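You operate a simulated robot arm through the tools that you are given. There is no shell and no other tool. Be economical: measure what you need, move in short steps, check, and stop when the job is done.

Carry out the task below with a simulated robot arm. There is one attempt and no reset: what you move stays moved.

Task
Soak the end caps in the big basket till the grease is gone, then drain the sink.
Fine: shut the drain to fill the sink; end with the yellow lever at SPOUT, the pump off and the basket on the wire grid; leave the washer open, the third end cap and the heater as they are.

It is judged by the outcome, as a careful person would: the job done as asked, and still so three seconds after it is handed in. It fails if anything else is knocked over, pushed out of place, dropped, spilled or broken. Lids that push on must go on centred and level and be pressed home; caps that screw on are set level and turned clockwise until they are tight.

Robot
A 6-joint arm with a four-finger gripper on a trunk, on a base that drives. Base frame: it is fixed to the floor where the robot stands at the start and does not move with it; the origin is under the middle of the robot, x ahead of it, y to its left, z up. Readings come in m, rad, newtons and seconds.
It reaches about 0.912 m from its shoulder. Its first joint turns from -2.897 to 2.897 rad. Places, roughly: big basket [0.25, -4, 0.25]; end cap [0.5, -3.75, 1]; heater dial [0.5, -0.5, 0.8]; lid prop [1.2, 0.4, 1]; parts washer [1, -0.2, 0.5]; pump switch [0.5, -0.4, 0.8]; sink drain lever [0.7, 0, 0.7]; sink of the parts washer [0.9, -0.2, 0.7]; wire grid in the parts washer [1, 0.2, 0.8]; yellow lever [0.6, -0.5, 1]. Payload 3.43 kg.
Tool frame: the origin (TCP) lies between the finger pads and is the grasp point; the fingertips stand 0.03 m ahead of it; z points along the fingers, y is the line along which they close. The gripper opens to 0.12 m. The gripper's body begins 0.085 m behind the TCP.
Orientation is told as [roll, pitch, yaw] about the base's x, y, z axes, in that order, counted from this pose: with the fingers straight down and closing along the base's y, the tool's x points along the base's -x, its y along +y and its z along -z.

Tools
- The arm moves only by the tool drive_tool. Its argument "moves" is a list of rows, each a list of 7 numbers: the turn, a rotation vector about the base's x, y, z in rad, then the shift along the base's x, y, z in m, then the closure, from 0 (fully open) to 1 (shut). In form: [[rx, ry, rz, dx, dy, dz, jaw], ...]. A call has 1 to 20 rows; each row is the pose to reach, as a shift and turn from the pose commanded when the call began. Rows are played at 5 a second. More than 0.05 m and 0.15 rad between two rows, or a gripper value outside its range, and nothing of the call is played. A pose out of reach is approached as far as the arm can. The call stops where the force on the tool passes 40 N (or 10 N more than at its start, if that is more) or the arm is blocked; 0.2 s more then pass. The fingers move at their own pace and stop on an object; they squeeze with about 42 N. The grip force told is the motor's: it shows also when the fingers shut on nothing. Time passes only in rows, and 0.2 s behind the last, so rows that repeat a pose let the fingers close. The reply holds the time, the measured pose of the TCP, the force on the tool along the base axes, the opening and the grip force, in the units named above and with some noise, with the torque about the TCP (base axes, N m) and any sound that the robot's microphone picked up.
- Cameras (640 x 400 px; columns grow to the right, rows downward): "scene" is now at [0.0683, 0.1793, 1.6221]; the picture's right is [-0.21, -0.98, 0.00], its down [-0.39, 0.09, -0.91] and it looks along [0.89, -0.19, -0.40] (base axes); focal length 214 px, centre (320, 200). "wrist" rides on the gripper at [0.071, -0.017, -0.121] in the tool frame; the picture's right is [0.23, 0.97, 0.00], its down [-0.81, 0.19, -0.55] and it looks along [-0.54, 0.13, 0.83] (tool axes); focal length 275 px, centre (320, 200). There is no depth. A picture from a camera that has moved, and an enlarged one, comes with that camera's place and axes in the base frame and with its lens.
- camera(camera): a new picture of that camera. No time passes.
- raise_lower(by): slides the trunk up (or, below 0, down) by that many m; the arm and the scene camera ride with it, the base frame stays. It gives what a move gives, with no picture.
- drive_base(legs): drives the robot by 1 to 6 legs, each [ahead, left, turn to the left] in m, m and rad, along the robot's own axes; the way and the turn of a leg run together, so that a leg with both is an arc; at most 1.5 m and 3.142 rad a leg. The arm and the cameras ride along, it lands a little off, and it stops where it bumps. It gives what a move gives.
- turn_head(pan, tilt): turns the head with the scene camera to pan (to the left, within 2.094 rad either way) and tilt (down, from -0.506 to 1.204), counted from straight ahead of the robot. It gives what a move gives.
- inspect(camera, box): a new picture of the part [left, top, right, bottom] of that camera's present view, enlarged. No time passes.
- finish_job(): hands the job in; it is judged then, once.

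Work in short steps. Places have to be worked out from the pictures, the camera data and where the tool is seen: move nearer, look again, correct. Check each grasp and each placing, and mend what went wrong. You have 120 turns and 82 pictures in all, those below and enlarged ones among them. Open the gripper and draw the arm clear of the work before you hand the job in, unless the task says otherwise; then end with one line.

The tools are called after "Emit:" by a JSON object that holds its "api" and its "payload". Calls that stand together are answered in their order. drive_tool: Moves the arm, as the interface text tells. Its arguments: {"type":"object","properties":{"moves":{"type":"array","items":{"type":"array","items":{"type":"number"}}}},"required":["moves"]} The other tools are called the same way: raise_lower (by) slides the trunk up or down; drive_base (legs) drives the base; turn_head (pan, tilt) turns the head that bears the scene camera; camera (camera) takes a picture; inspect (camera, box) takes an enlarged picture of a part of a camera's view; finish_job () hands the job in.

At the start:

```text
time: 0.0
ee_pos: [0.5422, -0.0952, 1.3142]
tcp_rot: [0.0, 0.0, -0.001]
ft_force: [-0.7, 0.7, 0.0]
ft_torque: [-0.03, -0.02, -0.01]
grip_width: 0.1199
gripper_force: 0.1
trunk travel left (down, up): [-0.175, 0.365]
robot x, y, heading: [-0.0016, 0.0007, 0.004]
head pan, tilt: [-1.688, 1.201]
```

scene: 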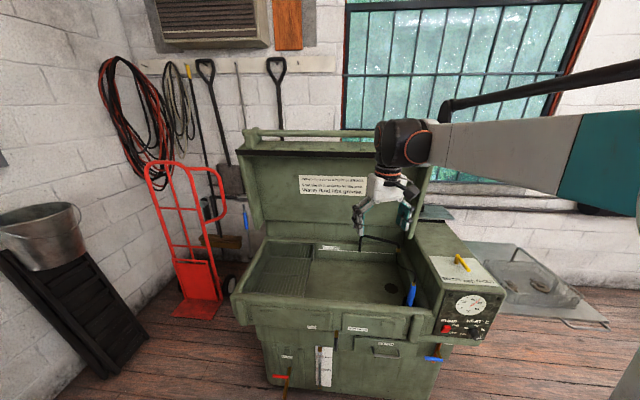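
wrist: 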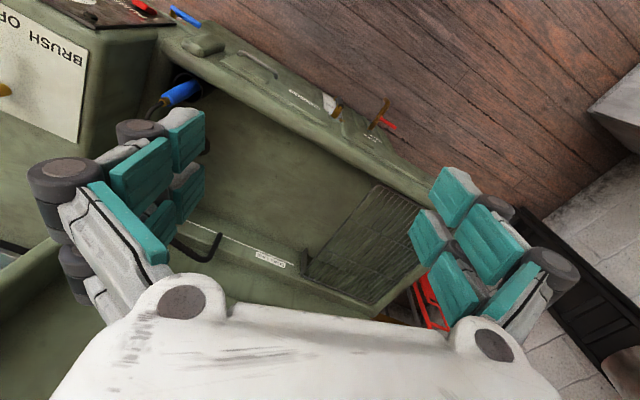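

The washer stands ahead with its lid open; I read its labels enlarged.

Emit:
{"api": "inspect", "payload": {"camera": "scene", "box": [400, 230, 520, 370]}}

Emit:
{"api": "inspect", "payload": {"camera": "scene", "box": [230, 230, 460, 400]}}

Emit:
{"api": "inspect", "payload": {"camera": "scene", "box": [280, 165, 390, 205]}}

```text
2.86 times, centred on (460, 300) of scene
camera zoom: at [0.0683, 0.1793, 1.6221], right [-0.21, -0.98, 0.0], down [-0.39, 0.09, -0.91], along [0.89, -0.19, -0.4], focal length 613 px, centre (-80, -86)
```

zoom: 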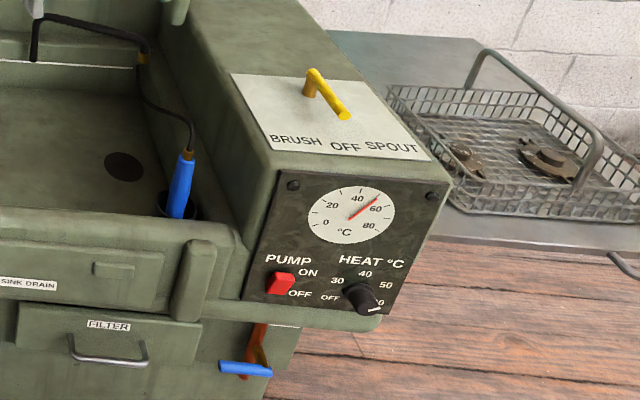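

```text
2.35 times, centred on (345, 315) of scene
camera zoom: at [0.0683, 0.1793, 1.6221], right [-0.21, -0.98, 0.0], down [-0.39, 0.09, -0.91], along [0.89, -0.19, -0.4], focal length 505 px, centre (261, -71)
```

zoom: 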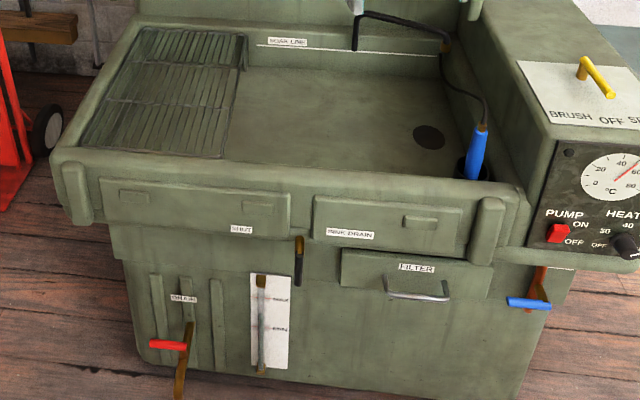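

```text
5.82 times, centred on (335, 185) of scene
camera zoom: at [0.0683, 0.1793, 1.6221], right [-0.21, -0.98, 0.0], down [-0.39, 0.09, -0.91], along [0.89, -0.19, -0.4], focal length 1248 px, centre (233, 287)
```

zoom: 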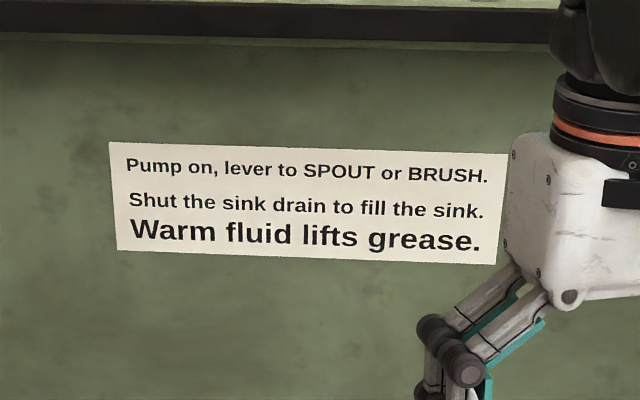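

Now I look to the right, where the big basket and end caps should be.

Emit:
{"api": "turn_head", "payload": {"pan": -1.5, "tilt": 0.3}}

Emit:
{"api": "camera", "payload": {"camera": "scene"}}

```text
time: 1.2
ee_pos: [0.5405, -0.0956, 1.3138]
tcp_rot: [-0.001, -0.001, 0.001]
ft_force: [-0.1, 1.6, 0.0]
ft_torque: [-0.01, 0.0, 0.0]
grip_width: 0.1201
gripper_force: 0.0
trunk travel left (down, up): [-0.175, 0.365]
robot x, y, heading: [0.0024, 0.0013, -0.003]
head pan, tilt: [-1.499, 0.3]
```

```text
76 pictures are left
camera scene: at [0.0689, 0.1796, 1.6259], right [-0.21, -0.98, 0.0], down [-0.36, 0.08, -0.93], along [0.91, -0.19, -0.37], focal length 214 px, centre (320, 200)
```

scene: 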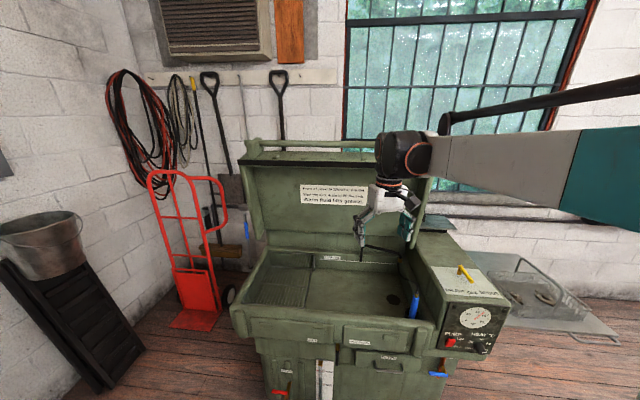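

The picture scarcely changed although the head reads turned; I try another angle to learn how the head maps to the camera.

Emit:
{"api": "turn_head", "payload": {"pan": 0.5, "tilt": 0.4}}

Emit:
{"api": "camera", "payload": {"camera": "scene"}}

```text
time: 3.1
ee_pos: [0.5412, -0.0956, 1.3152]
tcp_rot: [-0.001, 0.001, -0.001]
ft_force: [-0.7, -0.8, -0.9]
ft_torque: [0.0, 0.02, 0.01]
grip_width: 0.1198
gripper_force: 0.1
trunk travel left (down, up): [-0.175, 0.365]
robot x, y, heading: [0.0036, -0.0033, 0.004]
head pan, tilt: [0.499, 0.4]
```

```text
75 pictures are left
camera scene: at [0.0593, 0.2432, 1.6236], right [0.48, -0.88, 0.0], down [-0.34, -0.19, -0.92], along [0.81, 0.44, -0.39], focal length 214 px, centre (320, 200)
```

scene: 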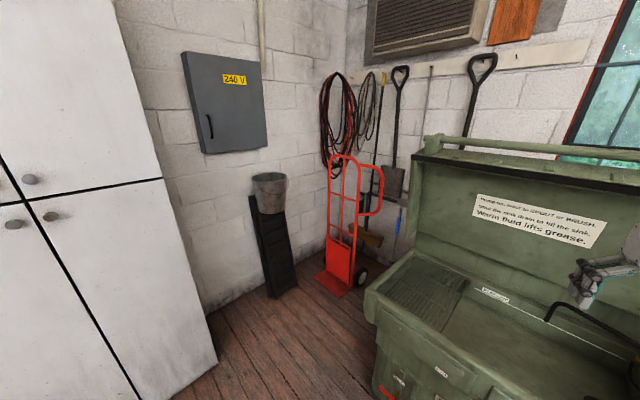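

Panning works here; I retry the right side.

Emit:
{"api": "turn_head", "payload": {"pan": -1.6, "tilt": 0.4}}

Emit:
{"api": "camera", "payload": {"camera": "scene"}}

```text
time: 5.1
ee_pos: [0.5428, -0.0951, 1.3155]
tcp_rot: [-0.001, 0.0, 0.001]
ft_force: [1.3, -0.7, 0.8]
ft_torque: [0.01, 0.05, -0.03]
grip_width: 0.12
gripper_force: 0.0
trunk travel left (down, up): [-0.175, 0.365]
robot x, y, heading: [0.0006, -0.0006, -0.001]
head pan, tilt: [-1.6, 0.4]
```

```text
74 pictures are left
camera scene: at [0.0685, 0.1793, 1.6235], right [-0.21, -0.98, 0.0], down [-0.38, 0.08, -0.92], along [0.9, -0.2, -0.39], focal length 214 px, centre (320, 200)
```

scene: 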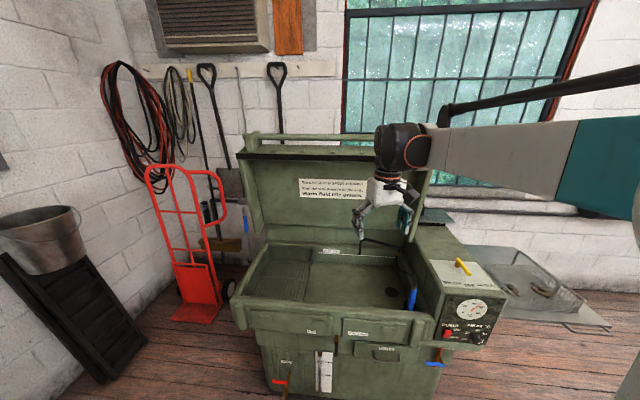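

The head evidently jams at about -0.2 pan to the right, so I turn the whole robot right instead.

Emit:
{"api": "drive_base", "payload": {"legs": [[0, 0, -1.2]]}}

Emit:
{"api": "camera", "payload": {"camera": "scene"}}

```text
time: 8.5
ee_pos: [0.1185, -0.5368, 1.3146]
tcp_rot: [0.0, -0.001, -1.18]
ft_force: [0.2, 0.2, 1.3]
ft_torque: [0.02, 0.0, -0.03]
grip_width: 0.1201
gripper_force: 0.0
trunk travel left (down, up): [-0.175, 0.365]
robot x, y, heading: [-0.0029, -0.0027, -1.183]
head pan, tilt: [-1.6, 0.4]
```

```text
73 pictures are left
camera scene: at [0.1915, 0.0022, 1.6236], right [-0.98, -0.18, 0.0], down [-0.07, 0.38, -0.92], along [0.16, -0.91, -0.39], focal length 214 px, centre (320, 200)
```

scene: 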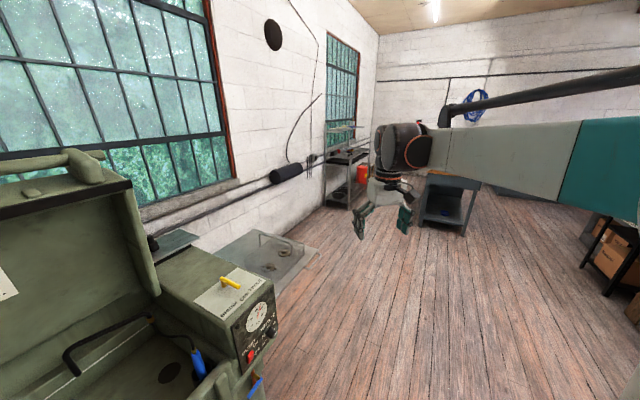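

Emit:
{"api": "inspect", "payload": {"camera": "scene", "box": [320, 130, 490, 236]}}

Emit:
{"api": "inspect", "payload": {"camera": "scene", "box": [210, 215, 320, 290]}}

```text
3.76 times, centred on (405, 183) of scene
camera zoom: at [0.1915, 0.0022, 1.6236], right [-0.98, -0.18, 0.0], down [-0.07, 0.38, -0.92], along [0.16, -0.91, -0.39], focal length 807 px, centre (0, 264)
```

zoom: 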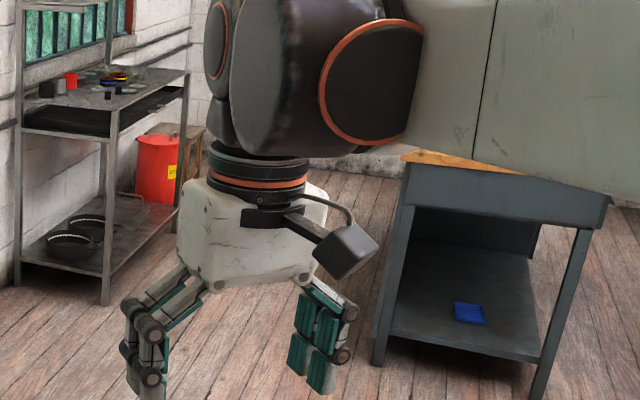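

```text
5.33 times, centred on (265, 252) of scene
camera zoom: at [0.1915, 0.0022, 1.6236], right [-0.98, -0.18, 0.0], down [-0.07, 0.38, -0.92], along [0.16, -0.91, -0.39], focal length 1144 px, centre (613, -80)
```

zoom: 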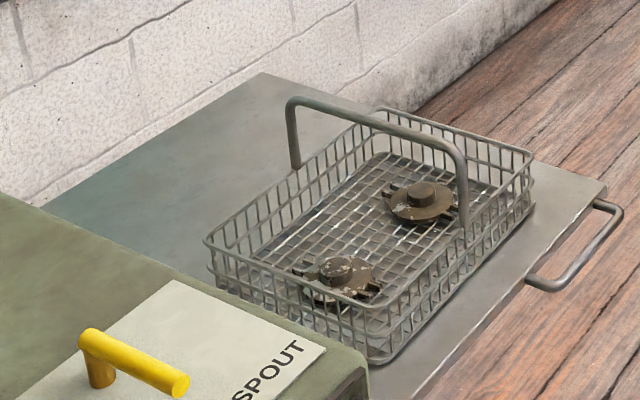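

Two end caps lie in a wire basket on a cart by the washer; the rack further off (around [0.5,-4]) holds other things. I drive nearer to see what is there before choosing.

Emit:
{"api": "drive_base", "payload": {"legs": [[0, 0, -0.38], [1.5, 0, 0], [0.4, 0, 0.2]]}}

Emit:
{"api": "camera", "payload": {"camera": "scene"}}

```text
time: 19.3
ee_pos: [0.1442, -2.4798, 1.314]
tcp_rot: [-0.001, 0.001, -1.314]
ft_force: [0.4, -0.3, -0.6]
ft_torque: [0.02, 0.0, -0.04]
grip_width: 0.1197
gripper_force: 0.1
trunk travel left (down, up): [-0.175, 0.365]
robot x, y, heading: [0.099, -1.9327, -1.319]
head pan, tilt: [-1.6, 0.4]
```

```text
70 pictures are left
camera scene: at [0.29, -1.9568, 1.6236], right [-1.0, -0.04, 0.0], down [-0.02, 0.39, -0.92], along [0.04, -0.92, -0.39], focal length 214 px, centre (320, 200)
```

scene: 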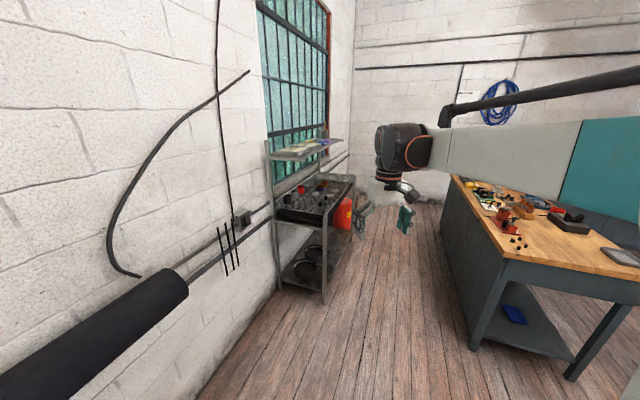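

Emit:
{"api": "inspect", "payload": {"camera": "scene", "box": [260, 130, 370, 300]}}

Emit:
{"api": "inspect", "payload": {"camera": "scene", "box": [440, 160, 640, 290]}}

```text
2.35 times, centred on (315, 215) of scene
camera zoom: at [0.29, -1.9568, 1.6236], right [-1.0, -0.04, 0.0], down [-0.02, 0.39, -0.92], along [0.04, -0.92, -0.39], focal length 505 px, centre (332, 165)
```

zoom: 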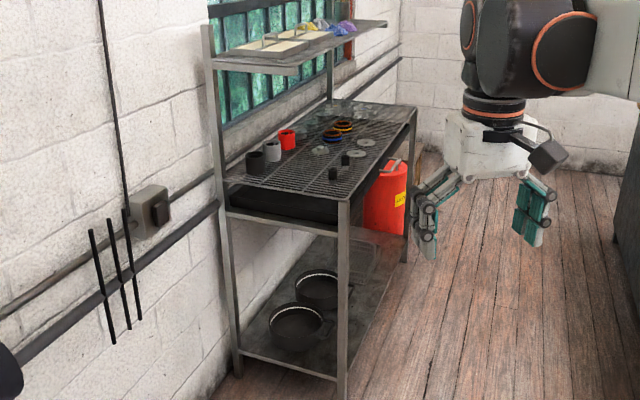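

```text
3.08 times, centred on (540, 225) of scene
camera zoom: at [0.29, -1.9568, 1.6236], right [-1.0, -0.04, 0.0], down [-0.02, 0.39, -0.92], along [0.04, -0.92, -0.39], focal length 660 px, centre (-357, 123)
```

zoom: 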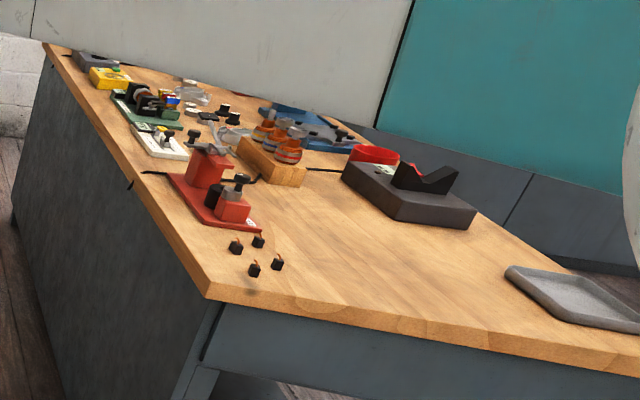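

The rack matches the listed places; I zoom its shelves by driving nearer.

Emit:
{"api": "drive_base", "payload": {"legs": [[0.9, 0, 0], [0, 0, 0.35]]}}

Emit:
{"api": "camera", "payload": {"camera": "scene"}}

```text
time: 25.2
ee_pos: [0.5679, -3.2987, 1.3145]
tcp_rot: [-0.001, 0.0, -0.95]
ft_force: [0.1, -0.4, 0.1]
ft_torque: [0.0, 0.02, 0.01]
grip_width: 0.1201
gripper_force: 0.0
trunk travel left (down, up): [-0.175, 0.365]
robot x, y, heading: [0.335, -2.8032, -0.95]
head pan, tilt: [-1.6, 0.4]
```

```text
67 pictures are left
camera scene: at [0.5178, -2.757, 1.6236], right [-0.92, -0.4, 0.0], down [-0.15, 0.36, -0.92], along [0.37, -0.85, -0.39], focal length 214 px, centre (320, 200)
```

scene: 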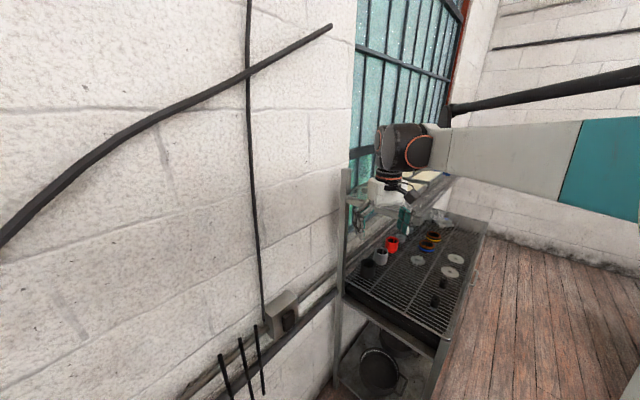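

Emit:
{"api": "inspect", "payload": {"camera": "scene", "box": [330, 190, 500, 296]}}

Emit:
{"api": "inspect", "payload": {"camera": "scene", "box": [330, 300, 450, 400]}}

```text
3.76 times, centred on (415, 243) of scene
camera zoom: at [0.5178, -2.757, 1.6236], right [-0.92, -0.4, 0.0], down [-0.15, 0.36, -0.92], along [0.37, -0.85, -0.39], focal length 807 px, centre (-38, 38)
```

zoom: 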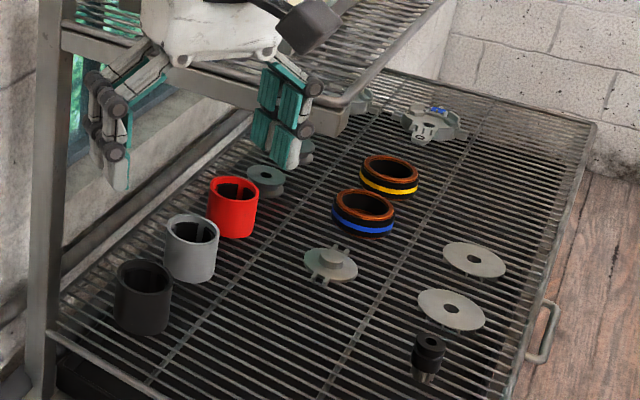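

```text
4.00 times, centred on (390, 350) of scene
camera zoom: at [0.5178, -2.757, 1.6236], right [-0.92, -0.4, 0.0], down [-0.15, 0.36, -0.92], along [0.37, -0.85, -0.39], focal length 858 px, centre (40, -400)
```

zoom: 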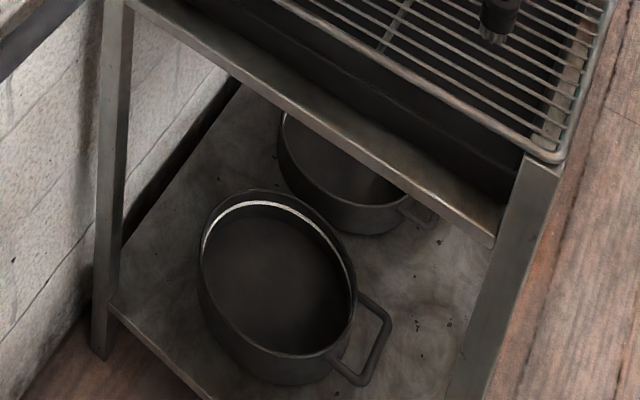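

Only pots and the clean third end cap are here, so the big basket is the wire basket with the two greasy end caps on the cart by the washer. I back off and return to face the cart.

Emit:
{"api": "drive_base", "payload": {"legs": [[0, 0, -0.35], [-0.9, 0, 0], [-0.6, -0.45, 0], [0, 0, 1.3]]}}

Emit:
{"api": "camera", "payload": {"camera": "scene"}}

```text
time: 38.0
ee_pos: [0.0157, -1.549, 1.3153]
tcp_rot: [0.0, -0.001, -0.007]
ft_force: [-0.4, -0.3, -0.4]
ft_torque: [-0.01, 0.0, -0.01]
grip_width: 0.12
gripper_force: 0.3
trunk travel left (down, up): [-0.175, 0.365]
robot x, y, heading: [-0.5243, -1.4491, -0.01]
head pan, tilt: [-1.6, 0.4]
```

```text
64 pictures are left
camera scene: at [-0.4558, -1.2709, 1.6236], right [-0.22, -0.98, 0.0], down [-0.38, 0.08, -0.92], along [0.9, -0.2, -0.39], focal length 214 px, centre (320, 200)
```

scene: 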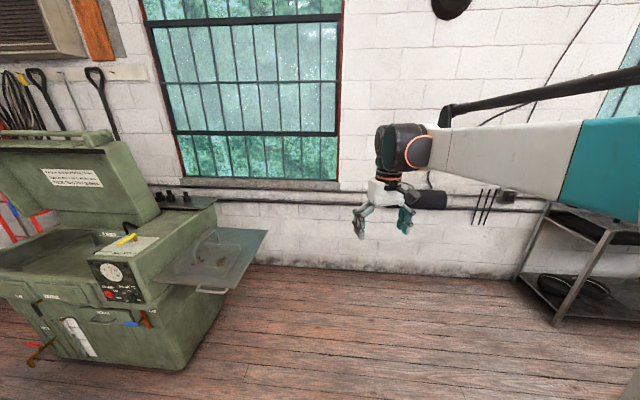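

The "cart" is a side board on the washer's right. I shift left to get in front of it.

Emit:
{"api": "drive_base", "payload": {"legs": [[0.2, 0.75, 0]]}}

Emit:
{"api": "turn_head", "payload": {"pan": -0.1, "tilt": 0.7}}

Emit:
{"api": "camera", "payload": {"camera": "scene"}}

Emit:
{"api": "camera", "payload": {"camera": "wrist"}}

```text
time: 42.1
ee_pos: [0.2255, -0.8131, 1.3157]
tcp_rot: [-0.002, 0.0, -0.023]
ft_force: [1.3, 0.2, 0.9]
ft_torque: [-0.03, 0.02, 0.0]
grip_width: 0.1201
gripper_force: 0.1
trunk travel left (down, up): [-0.175, 0.365]
robot x, y, heading: [-0.3102, -0.7071, -0.022]
head pan, tilt: [-1.6, 0.4]
```

```text
time: 43.7
ee_pos: [0.2249, -0.8141, 1.3142]
tcp_rot: [0.0, 0.0, -0.022]
ft_force: [0.3, 0.2, -0.6]
ft_torque: [0.0, 0.0, 0.0]
grip_width: 0.1201
gripper_force: 0.0
trunk travel left (down, up): [-0.175, 0.365]
robot x, y, heading: [-0.3116, -0.7095, -0.024]
head pan, tilt: [-0.099, 0.7]
```

```text
63 pictures are left
camera scene: at [-0.2466, -0.5166, 1.5968], right [-0.12, -0.99, 0.0], down [-0.64, 0.08, -0.77], along [0.76, -0.09, -0.64], focal length 214 px, centre (320, 200)
```

scene: 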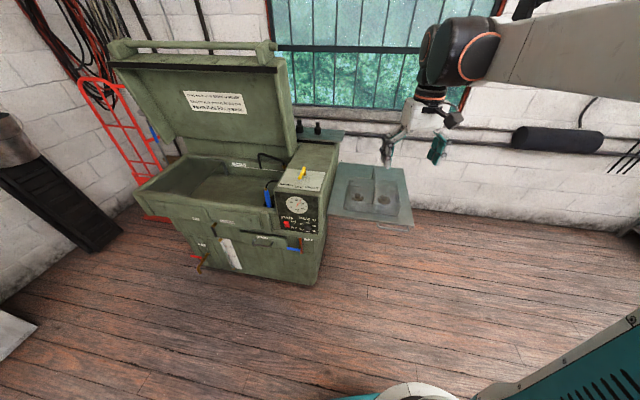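

```text
62 pictures are left
camera wrist: at [0.153, -0.8289, 1.4348], right [-0.21, 0.98, 0.0], down [0.82, 0.17, 0.55], along [0.54, 0.11, -0.83], focal length 275 px, centre (320, 200)
```

wrist: 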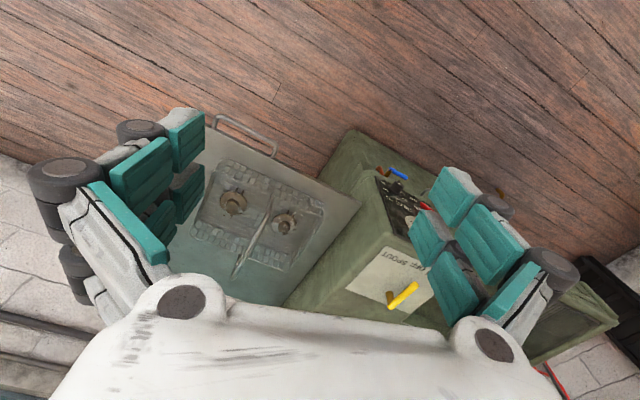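

Emit:
{"api": "inspect", "payload": {"camera": "wrist", "box": [150, 100, 390, 310]}}

Emit:
{"api": "inspect", "payload": {"camera": "scene", "box": [180, 140, 420, 290]}}

```text
1.90 times, centred on (270, 205) of wrist
camera zoom: at [0.153, -0.8289, 1.4348], right [-0.21, 0.98, 0.0], down [0.82, 0.17, 0.55], along [0.54, 0.11, -0.83], focal length 524 px, centre (415, 190)
```

zoom: 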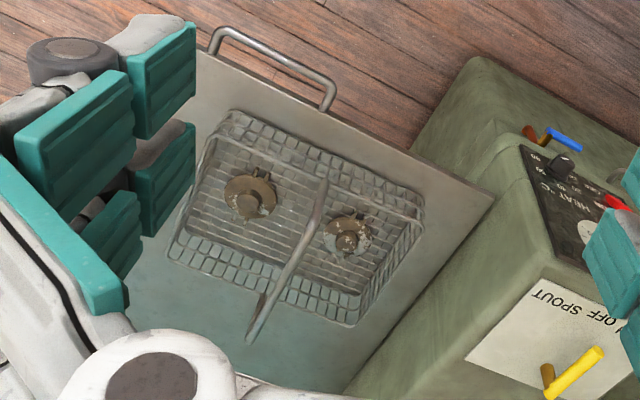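

```text
2.67 times, centred on (300, 215) of scene
camera zoom: at [-0.2466, -0.5166, 1.5968], right [-0.12, -0.99, 0.0], down [-0.64, 0.08, -0.77], along [0.76, -0.09, -0.64], focal length 572 px, centre (373, 160)
```

zoom: 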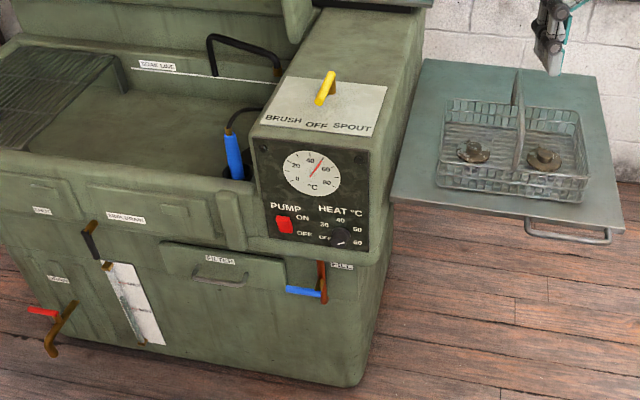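

The basket (handle bar roughly along x, near [0.55,-0.85]) is in view. I move nearer so the tool comes above it and measure again.

Emit:
{"api": "drive_base", "payload": {"legs": [[0.2, -0.02, 0.022]]}}

Emit:
{"api": "camera", "payload": {"camera": "wrist"}}

Emit:
{"api": "camera", "payload": {"camera": "scene"}}

```text
time: 45.3
ee_pos: [0.4234, -0.8206, 1.3156]
tcp_rot: [-0.001, 0.0, 0.001]
ft_force: [-0.1, 0.1, -1.0]
ft_torque: [-0.02, 0.08, 0.01]
grip_width: 0.1201
gripper_force: 0.0
trunk travel left (down, up): [-0.175, 0.365]
robot x, y, heading: [-0.1176, -0.7289, 0.007]
head pan, tilt: [-0.099, 0.7]
```

```text
59 pictures are left
camera wrist: at [0.3516, -0.8382, 1.4344], right [-0.23, 0.97, 0.0], down [0.81, 0.2, 0.55], along [0.54, 0.13, -0.83], focal length 275 px, centre (320, 200)
```

wrist: 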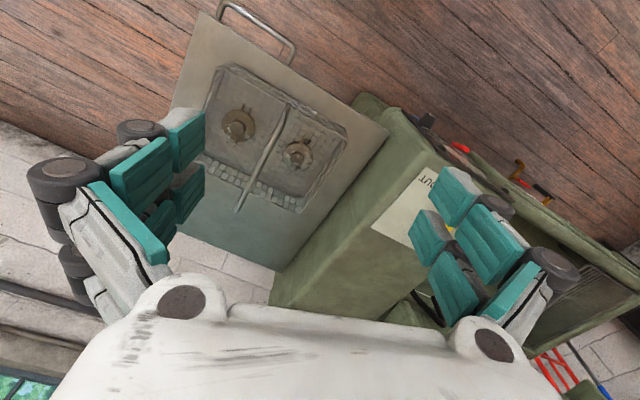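

```text
58 pictures are left
camera scene: at [-0.0564, -0.5367, 1.5967], right [-0.1, -1.0, 0.0], down [-0.64, 0.06, -0.76], along [0.76, -0.07, -0.64], focal length 214 px, centre (320, 200)
```

scene: 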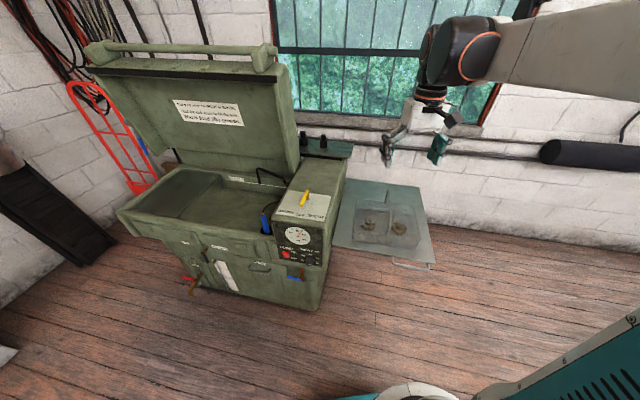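

Emit:
{"api": "inspect", "payload": {"camera": "wrist", "box": [160, 40, 400, 190]}}

Emit:
{"api": "inspect", "payload": {"camera": "scene", "box": [310, 160, 470, 260]}}

```text
2.67 times, centred on (280, 115) of wrist
camera zoom: at [0.3516, -0.8382, 1.4344], right [-0.23, 0.97, 0.0], down [0.81, 0.2, 0.55], along [0.54, 0.13, -0.83], focal length 734 px, centre (427, 427)
```

zoom: 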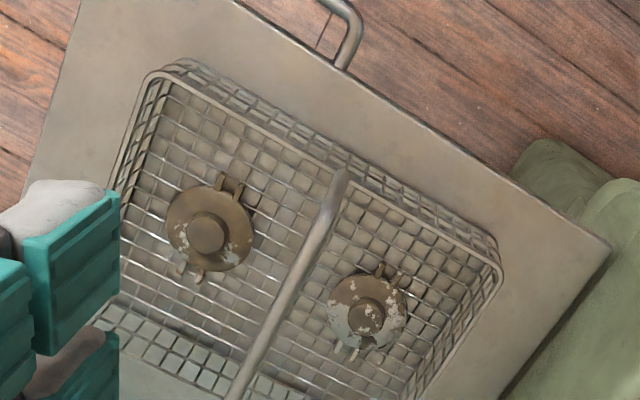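

```text
4.00 times, centred on (390, 210) of scene
camera zoom: at [-0.0564, -0.5367, 1.5967], right [-0.1, -1.0, 0.0], down [-0.64, 0.06, -0.76], along [0.76, -0.07, -0.64], focal length 858 px, centre (40, 160)
```

zoom: 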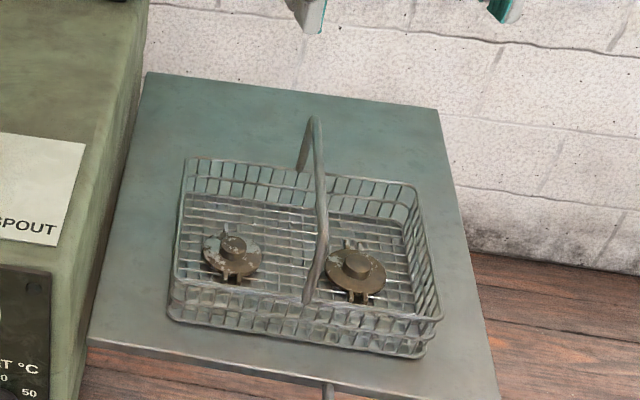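

Triangulated: the handle bar's top runs from about [0.47,-0.853] to [0.69,-0.921] at z≈1.02, yaw about -0.3. I move the open gripper above its middle, turned to match.

Emit:
{"api": "drive_tool", "payload": {"moves": [[0, 0, -0.06, 0.032, -0.013, -0.03, 0], [0, 0, -0.12, 0.064, -0.026, -0.06, 0], [0, 0, -0.18, 0.096, -0.04, -0.09, 0], [0, 0, -0.24, 0.128, -0.053, -0.12, 0], [0, 0, -0.3, 0.159, -0.066, -0.14, 0], [0, 0, -0.3, 0.159, -0.066, -0.165, 0]]}}

Emit:
{"api": "camera", "payload": {"camera": "wrist"}}

Emit:
{"api": "inspect", "payload": {"camera": "scene", "box": [310, 120, 470, 260]}}

```text
time: 46.7
ee_pos: [0.5853, -0.8886, 1.1484]
tcp_rot: [0.0, 0.001, -0.296]
ft_force: [1.6, 0.3, 0.2]
ft_torque: [-0.01, 0.02, 0.06]
grip_width: 0.1199
gripper_force: 0.0
trunk travel left (down, up): [-0.175, 0.365]
robot x, y, heading: [-0.1164, -0.7283, 0.005]
head pan, tilt: [-0.099, 0.7]
```

```text
55 pictures are left
camera wrist: at [0.5119, -0.8858, 1.2682], right [0.06, 1.0, 0.0], down [0.83, -0.05, 0.55], along [0.55, -0.04, -0.83], focal length 275 px, centre (320, 200)
```

wrist: 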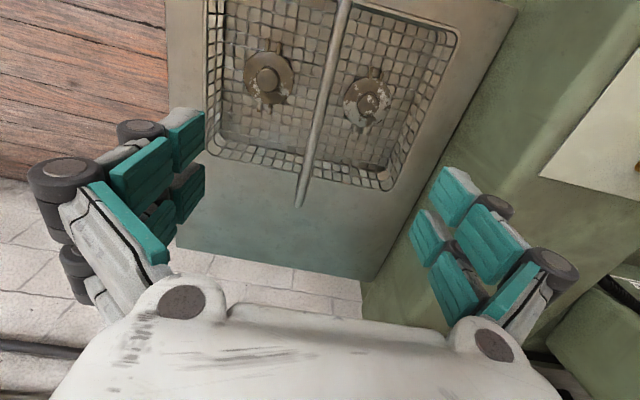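

```text
2.86 times, centred on (390, 190) of scene
camera zoom: at [-0.0568, -0.5368, 1.5968], right [-0.1, -1.0, 0.0], down [-0.64, 0.06, -0.76], along [0.76, -0.07, -0.64], focal length 613 px, centre (120, 229)
```

zoom: 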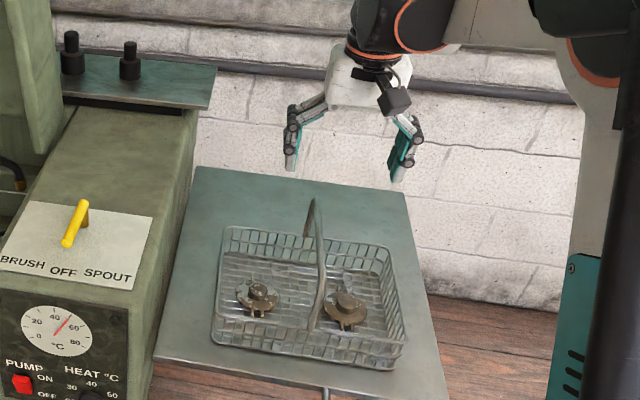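

The bar lies midway between the fingers along the tool's x axis. I go down to z≈1.015 and close.

Emit:
{"api": "drive_tool", "payload": {"moves": [[0, 0, 0, 0, -0.001, -0.045, 0], [0, 0, 0, -0.002, -0.002, -0.09, 0], [0, 0, 0, -0.004, -0.002, -0.133, 0], [0, 0, 0, -0.004, -0.002, -0.133, 0.5], [0, 0, 0, -0.004, -0.002, -0.133, 1], [0, 0, 0, -0.004, -0.002, -0.133, 1], [0, 0, 0, -0.004, -0.002, -0.133, 1]]}}

Emit:
{"api": "inspect", "payload": {"camera": "scene", "box": [310, 120, 470, 260]}}

```text
time: 48.3
ee_pos: [0.5796, -0.8888, 1.0156]
tcp_rot: [0.0, 0.0, -0.295]
ft_force: [-0.6, 0.9, 0.6]
ft_torque: [-0.08, -0.14, 0.11]
grip_width: 0.0099
gripper_force: 42.5
trunk travel left (down, up): [-0.175, 0.365]
robot x, y, heading: [-0.1172, -0.7265, 0.001]
head pan, tilt: [-0.099, 0.7]
```

```text
2.86 times, centred on (390, 190) of scene
camera zoom: at [-0.0568, -0.5366, 1.5967], right [-0.1, -1.0, 0.0], down [-0.64, 0.06, -0.76], along [0.76, -0.07, -0.64], focal length 613 px, centre (120, 229)
```

zoom: 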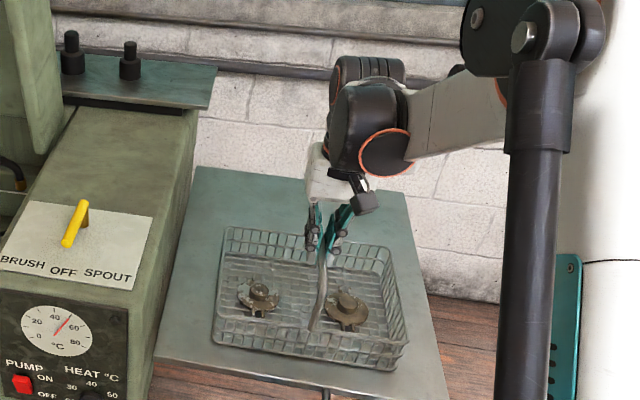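

Gripped at 10 mm. I lift the basket with the trunk and check it hangs level and held.

Emit:
{"api": "raise_lower", "payload": {"by": 0.06}}

Emit:
{"api": "inspect", "payload": {"camera": "scene", "box": [310, 120, 470, 260]}}

```text
time: 49.3
ee_pos: [0.5802, -0.8904, 1.0754]
tcp_rot: [-0.001, 0.0, -0.296]
ft_force: [0.0, -0.4, -7.6]
ft_torque: [0.06, 0.11, -0.01]
grip_width: 0.0097
gripper_force: 41.7
trunk travel left (down, up): [-0.235, 0.305]
robot x, y, heading: [-0.1218, -0.7276, 0.004]
head pan, tilt: [-0.099, 0.7]
```

```text
2.86 times, centred on (390, 190) of scene
camera zoom: at [-0.0562, -0.5368, 1.6567], right [-0.1, -1.0, 0.0], down [-0.64, 0.06, -0.76], along [0.76, -0.07, -0.64], focal length 613 px, centre (120, 229)
```

zoom: 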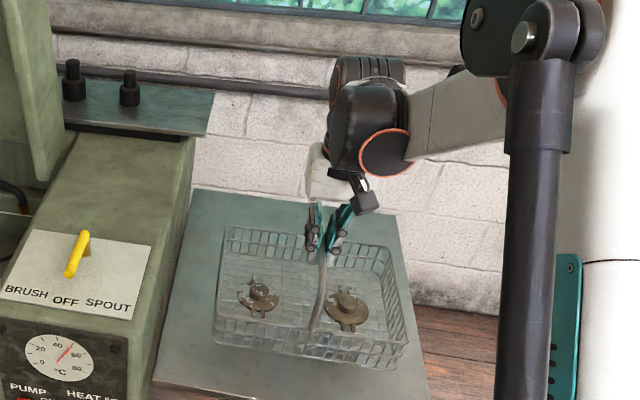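

Held level, about 0.8 kg. I raise fully, then back off a bit and drive left in front of the sink.

Emit:
{"api": "raise_lower", "payload": {"by": 0.3}}

Emit:
{"api": "drive_base", "payload": {"legs": [[-0.12, 0, 0], [0, 0.68, 0]]}}

Emit:
{"api": "camera", "payload": {"camera": "scene"}}

Emit:
{"api": "camera", "payload": {"camera": "wrist"}}

```text
time: 52.3
ee_pos: [0.581, -0.8901, 1.3743]
tcp_rot: [0.002, 0.0, -0.296]
ft_force: [0.0, -0.2, -6.9]
ft_torque: [0.05, 0.14, 0.01]
grip_width: 0.0099
gripper_force: 42.0
trunk travel left (down, up): [-0.535, 0.005]
robot x, y, heading: [-0.1223, -0.7269, 0.003]
head pan, tilt: [-0.099, 0.7]
```

```text
time: 56.9
ee_pos: [0.4605, -0.2104, 1.3741]
tcp_rot: [-0.001, 0.001, -0.307]
ft_force: [-0.4, 1.0, -7.1]
ft_torque: [-0.01, 0.13, 0.02]
grip_width: 0.0099
gripper_force: 42.2
trunk travel left (down, up): [-0.535, 0.005]
robot x, y, heading: [-0.2353, -0.0416, -0.006]
head pan, tilt: [-0.099, 0.7]
```

```text
51 pictures are left
camera scene: at [-0.1723, 0.1496, 1.9567], right [-0.11, -0.99, 0.0], down [-0.64, 0.07, -0.76], along [0.76, -0.08, -0.64], focal length 214 px, centre (320, 200)
```

scene: 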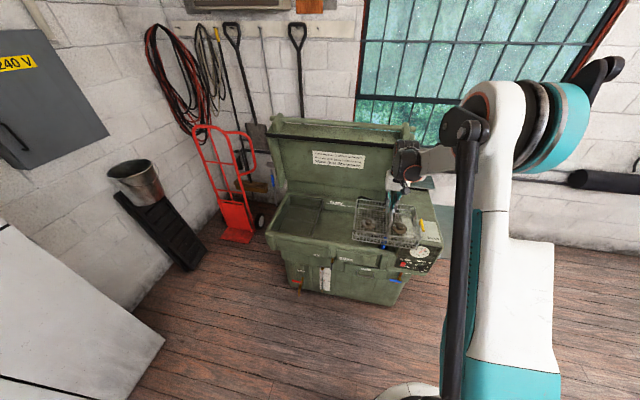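

```text
50 pictures are left
camera wrist: at [0.3872, -0.2052, 1.4948], right [0.07, 1.0, 0.0], down [0.83, -0.06, 0.55], along [0.55, -0.04, -0.83], focal length 275 px, centre (320, 200)
```

wrist: 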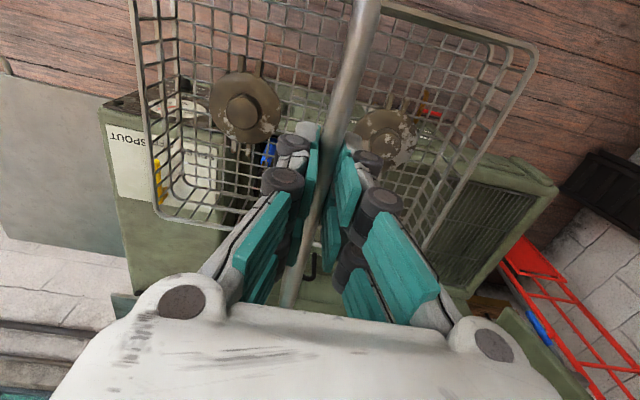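

Emit:
{"api": "inspect", "payload": {"camera": "scene", "box": [250, 170, 450, 310]}}

```text
2.86 times, centred on (350, 240) of scene
camera zoom: at [-0.1723, 0.1496, 1.9567], right [-0.11, -0.99, 0.0], down [-0.64, 0.07, -0.76], along [0.76, -0.08, -0.64], focal length 613 px, centre (234, 86)
```

zoom: 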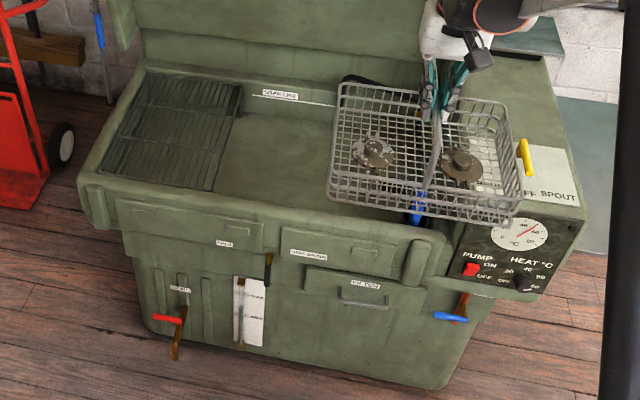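

From triangulation the washer is yawed about -0.28, the open sink floor is centred near [0.93,-0.17], grid right edge from [0.79,0.10] to [1.18,-0.01] at z≈0.82. I drive ahead so the basket comes over the sink, still high.

Emit:
{"api": "drive_base", "payload": {"legs": [[0.3, 0.07, 0]]}}

Emit:
{"api": "drive_tool", "payload": {"moves": [[0, 0, 0, 0.04, 0, 0, 1], [0, 0, 0, 0.08, 0, 0, 1], [0, 0, 0, 0.12, 0, 0, 1], [0, 0, 0, 0.16, 0, 0, 1], [0, 0, 0, 0.19, 0, 0, 1]]}}

Emit:
{"api": "camera", "payload": {"camera": "scene"}}

```text
time: 59.0
ee_pos: [0.7623, -0.1409, 1.3737]
tcp_rot: [0.0, 0.0, -0.303]
ft_force: [1.1, -0.6, -6.8]
ft_torque: [-0.01, 0.13, 0.01]
grip_width: 0.0101
gripper_force: 42.2
trunk travel left (down, up): [-0.535, 0.005]
robot x, y, heading: [0.067, 0.0294, -0.005]
head pan, tilt: [-0.099, 0.7]
```

```text
time: 60.0
ee_pos: [0.8901, -0.1392, 1.3725]
tcp_rot: [-0.003, 0.025, -0.313]
ft_force: [-30.9, 6.9, -6.4]
ft_torque: [-0.36, -2.11, -0.77]
grip_width: 0.0099
gripper_force: 42.3
trunk travel left (down, up): [-0.535, 0.005]
robot x, y, heading: [0.0634, 0.029, -0.004]
head pan, tilt: [-0.099, 0.7]
stopped in row 4: the force on the tool passed its limit at 129 N (the readings are from after the stop); the commanded pose is now the measured one
```

```text
48 pictures are left
camera scene: at [0.1264, 0.2197, 1.9568], right [-0.11, -0.99, 0.0], down [-0.64, 0.07, -0.76], along [0.76, -0.08, -0.64], focal length 214 px, centre (320, 200)
```

scene: 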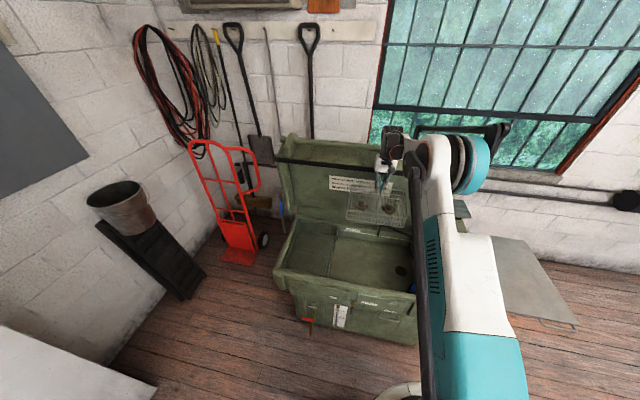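

The basket touched the open lid; I pull back at once and look.

Emit:
{"api": "drive_tool", "payload": {"moves": [[0, 0, 0, -0.04, 0, 0, 1], [0, 0, 0, -0.08, 0, 0, 1], [0, 0, 0, -0.12, 0, 0, 1]]}}

Emit:
{"api": "inspect", "payload": {"camera": "scene", "box": [260, 120, 440, 340]}}

```text
time: 60.8
ee_pos: [0.7678, -0.1413, 1.3755]
tcp_rot: [-0.002, 0.019, -0.311]
ft_force: [-2.0, -0.1, -4.9]
ft_torque: [-0.01, 0.04, -0.01]
grip_width: 0.0093
gripper_force: 42.6
trunk travel left (down, up): [-0.535, 0.005]
robot x, y, heading: [0.0635, 0.028, -0.005]
head pan, tilt: [-0.099, 0.7]
```

```text
1.82 times, centred on (350, 230) of scene
camera zoom: at [0.1241, 0.2192, 1.9569], right [-0.11, -0.99, 0.0], down [-0.64, 0.07, -0.77], along [0.76, -0.08, -0.64], focal length 390 px, centre (266, 146)
```

zoom: 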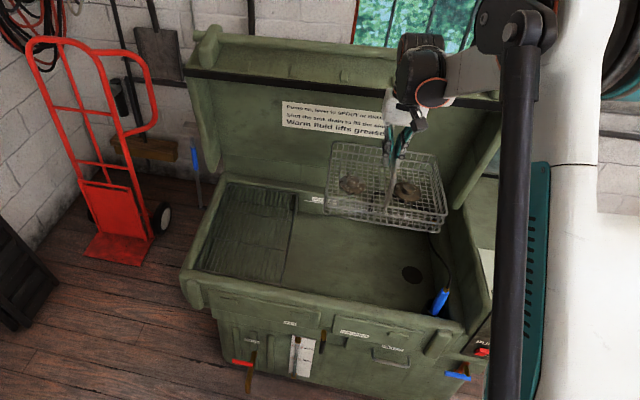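

Basket and both caps are still held and the lid is still up. I lower by 0.15 m, then move ahead to x≈0.86, staying clear of the lid.

Emit:
{"api": "raise_lower", "payload": {"by": -0.15}}

Emit:
{"api": "drive_tool", "payload": {"moves": [[0, 0, 0.01, 0.03, -0.005, 0, 1], [0, 0, 0.02, 0.06, -0.012, 0, 1], [0, 0, 0.02, 0.095, -0.02, 0, 1]]}}

Emit:
{"api": "inspect", "payload": {"camera": "scene", "box": [260, 120, 440, 340]}}

Emit:
{"api": "camera", "payload": {"camera": "wrist"}}

```text
time: 62.5
ee_pos: [0.7713, -0.1409, 1.2252]
tcp_rot: [-0.001, 0.022, -0.313]
ft_force: [0.6, 0.5, -6.4]
ft_torque: [0.07, 0.15, 0.03]
grip_width: 0.0096
gripper_force: 41.5
trunk travel left (down, up): [-0.385, 0.155]
robot x, y, heading: [0.0642, 0.0272, -0.002]
head pan, tilt: [-0.099, 0.7]
```

```text
time: 63.3
ee_pos: [0.8648, -0.1604, 1.2255]
tcp_rot: [0.0, 0.016, -0.288]
ft_force: [-0.3, -0.3, -6.9]
ft_torque: [0.03, 0.11, -0.01]
grip_width: 0.0095
gripper_force: 42.1
trunk travel left (down, up): [-0.385, 0.155]
robot x, y, heading: [0.0618, 0.0297, -0.007]
head pan, tilt: [-0.099, 0.7]
```

```text
1.82 times, centred on (350, 230) of scene
camera zoom: at [0.1227, 0.2205, 1.8068], right [-0.11, -0.99, 0.0], down [-0.64, 0.07, -0.77], along [0.76, -0.08, -0.64], focal length 390 px, centre (266, 146)
```

zoom: 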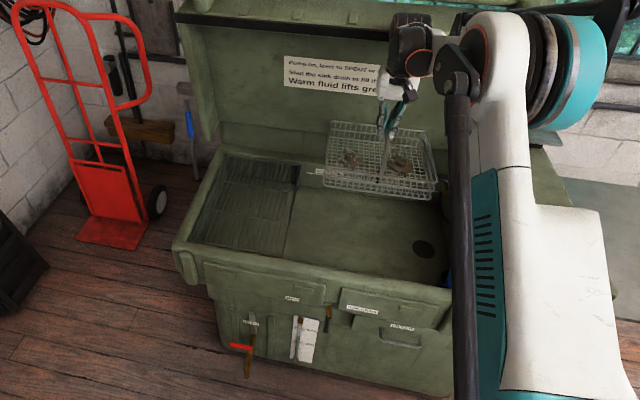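

```text
45 pictures are left
camera wrist: at [0.793, -0.1571, 1.3475], right [0.06, 1.0, 0.0], down [0.84, -0.05, 0.54], along [0.54, -0.03, -0.84], focal length 275 px, centre (320, 200)
```

wrist: 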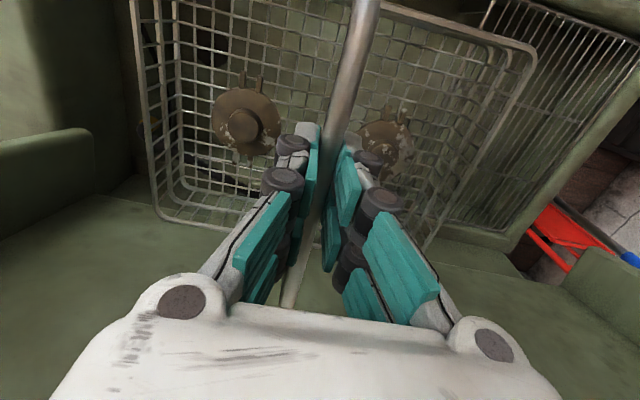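

Positions agree: basket centre at [0.865,-0.16] leaves several cm to grid, front wall and lid. I lower it with the trunk, then feel for the floor with the arm.

Emit:
{"api": "raise_lower", "payload": {"by": -0.2}}

Emit:
{"api": "inspect", "payload": {"camera": "scene", "box": [240, 100, 460, 280]}}

```text
time: 65.5
ee_pos: [0.8673, -0.1621, 1.0241]
tcp_rot: [-0.003, 0.019, -0.291]
ft_force: [-0.1, 0.6, -6.2]
ft_torque: [0.01, 0.13, 0.01]
grip_width: 0.0097
gripper_force: 42.6
trunk travel left (down, up): [-0.185, 0.355]
robot x, y, heading: [0.0651, 0.0275, -0.006]
head pan, tilt: [-0.099, 0.7]
```

```text
2.22 times, centred on (350, 190) of scene
camera zoom: at [0.1277, 0.2192, 1.6069], right [-0.11, -0.99, 0.0], down [-0.64, 0.07, -0.76], along [0.76, -0.08, -0.64], focal length 477 px, centre (253, 222)
```

zoom: 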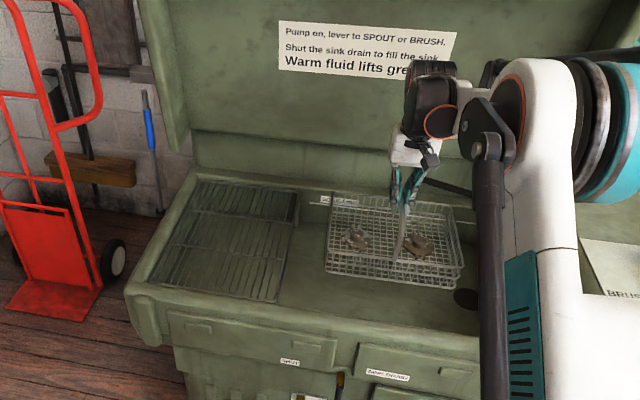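

Emit:
{"api": "drive_tool", "payload": {"moves": [[0, 0, 0, 0, 0, -0.02, 1], [0, 0, 0, 0, 0, -0.04, 1], [0, 0, 0, 0, 0, -0.06, 1], [0, 0, 0, 0, 0, -0.08, 1], [0, 0, 0, 0, 0, -0.09, 1]]}}

Emit:
{"api": "inspect", "payload": {"camera": "scene", "box": [240, 100, 460, 280]}}

```text
time: 66.7
ee_pos: [0.8713, -0.1613, 0.9317]
tcp_rot: [-0.003, 0.021, -0.292]
ft_force: [-0.5, -0.7, -7.0]
ft_torque: [0.03, 0.16, 0.0]
grip_width: 0.0098
gripper_force: 42.2
trunk travel left (down, up): [-0.185, 0.355]
robot x, y, heading: [0.0627, 0.0278, -0.002]
head pan, tilt: [-0.099, 0.7]
```

```text
2.22 times, centred on (350, 190) of scene
camera zoom: at [0.128, 0.2191, 1.6068], right [-0.11, -0.99, 0.0], down [-0.64, 0.07, -0.76], along [0.76, -0.08, -0.64], focal length 477 px, centre (253, 222)
```

zoom: 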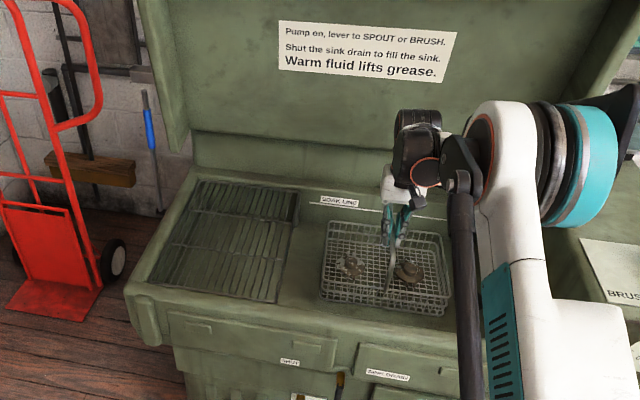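

Still hanging; I continue down gently.

Emit:
{"api": "drive_tool", "payload": {"moves": [[0, 0, 0, 0, 0, -0.015, 1], [0, 0, 0, 0, 0, -0.03, 1], [0, 0, 0, 0, 0, -0.045, 1], [0, 0, 0, 0, 0, -0.06, 1]]}}

```text
time: 67.7
ee_pos: [0.868, -0.1603, 0.8833]
tcp_rot: [0.0, 0.022, -0.289]
ft_force: [-2.9, 0.1, 19.0]
ft_torque: [0.21, 0.66, 0.0]
grip_width: 0.0092
gripper_force: 41.6
trunk travel left (down, up): [-0.185, 0.355]
robot x, y, heading: [0.0636, 0.0257, -0.009]
head pan, tilt: [-0.099, 0.7]
stopped in row 4: the force on the tool passed its limit at 64 N (the readings are from after the stop); the commanded pose is now the measured one
```

It touches the floor. I ease up slightly, open the fingers and rise.

Emit:
{"api": "drive_tool", "payload": {"moves": [[0, 0, 0, 0, 0, 0.003, 1], [0, 0, 0, 0, 0, 0.003, 0.5], [0, 0, 0, 0, 0, 0.003, 0.4], [0, 0, 0, 0, 0, 0.05, 0.4], [0, 0, 0, 0, 0, 0.1, 0.4], [0, 0, 0, 0, 0, 0.15, 0.4]]}}

Emit:
{"api": "raise_lower", "payload": {"by": 0.2}}

Emit:
{"api": "inspect", "payload": {"camera": "scene", "box": [240, 140, 460, 320]}}

```text
time: 69.0
ee_pos: [0.8691, -0.1609, 1.0307]
tcp_rot: [-0.002, 0.021, -0.29]
ft_force: [-0.1, 0.5, 0.0]
ft_torque: [-0.03, 0.01, -0.02]
grip_width: 0.072
gripper_force: 0.2
trunk travel left (down, up): [-0.185, 0.355]
robot x, y, heading: [0.0594, 0.0277, -0.004]
head pan, tilt: [-0.099, 0.7]
```

```text
time: 71.2
ee_pos: [0.8657, -0.1583, 1.2355]
tcp_rot: [0.0, 0.017, -0.29]
ft_force: [0.1, -0.3, 0.1]
ft_torque: [0.03, 0.01, 0.02]
grip_width: 0.0721
gripper_force: 0.0
trunk travel left (down, up): [-0.385, 0.155]
robot x, y, heading: [0.061, 0.0274, -0.006]
head pan, tilt: [-0.099, 0.7]
```

```text
2.22 times, centred on (350, 230) of scene
camera zoom: at [0.1208, 0.2218, 1.8067], right [-0.11, -0.99, 0.0], down [-0.64, 0.07, -0.77], along [0.76, -0.08, -0.64], focal length 477 px, centre (253, 133)
```

zoom: 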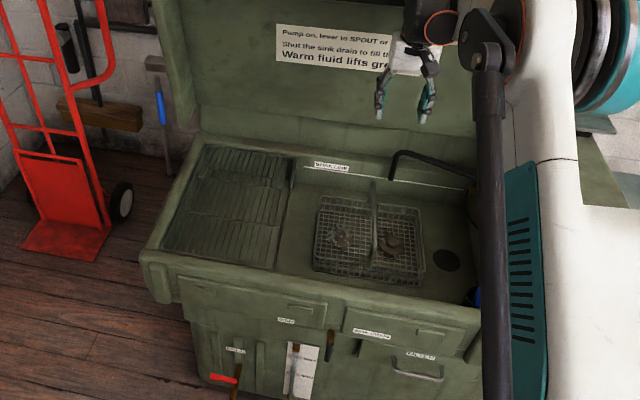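

Basket rests level in the sink. I back off to inspect the drain lever.

Emit:
{"api": "drive_base", "payload": {"legs": [[-0.4, 0.05, 0]]}}

Emit:
{"api": "raise_lower", "payload": {"by": -0.3}}

Emit:
{"api": "turn_head", "payload": {"pan": -0.1, "tilt": 0.65}}

Emit:
{"api": "camera", "payload": {"camera": "scene"}}

```text
time: 73.8
ee_pos: [0.4611, -0.1118, 1.2315]
tcp_rot: [-0.003, 0.021, -0.295]
ft_force: [-1.8, 0.1, 0.5]
ft_torque: [0.02, -0.04, 0.01]
grip_width: 0.0721
gripper_force: 0.0
trunk travel left (down, up): [-0.385, 0.155]
robot x, y, heading: [-0.3435, 0.0805, -0.011]
head pan, tilt: [-0.099, 0.7]
```

```text
time: 76.8
ee_pos: [0.4606, -0.112, 0.9314]
tcp_rot: [-0.002, 0.021, -0.296]
ft_force: [-0.1, 0.3, -0.2]
ft_torque: [0.0, 0.05, -0.02]
grip_width: 0.072
gripper_force: 0.0
trunk travel left (down, up): [-0.085, 0.455]
robot x, y, heading: [-0.3441, 0.0833, -0.01]
head pan, tilt: [-0.099, 0.7]
```

```text
time: 77.4
ee_pos: [0.4617, -0.1102, 0.9308]
tcp_rot: [-0.002, 0.022, -0.294]
ft_force: [0.8, 0.0, 0.5]
ft_torque: [-0.04, -0.01, 0.02]
grip_width: 0.0718
gripper_force: 0.1
trunk travel left (down, up): [-0.085, 0.455]
robot x, y, heading: [-0.3431, 0.082, -0.009]
head pan, tilt: [-0.099, 0.649]
```

```text
41 pictures are left
camera scene: at [-0.2773, 0.2723, 1.5111], right [-0.11, -0.99, 0.0], down [-0.6, 0.07, -0.8], along [0.79, -0.09, -0.6], focal length 214 px, centre (320, 200)
```

scene: 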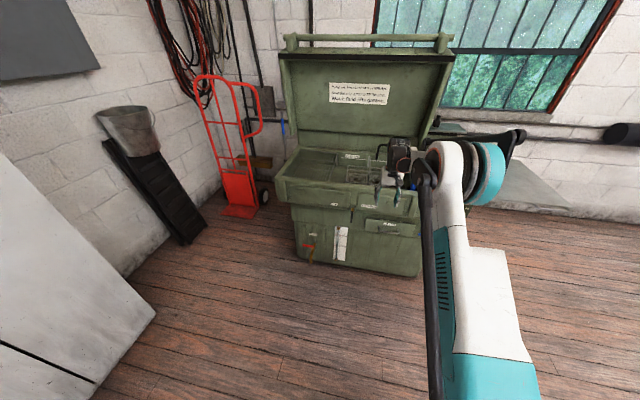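

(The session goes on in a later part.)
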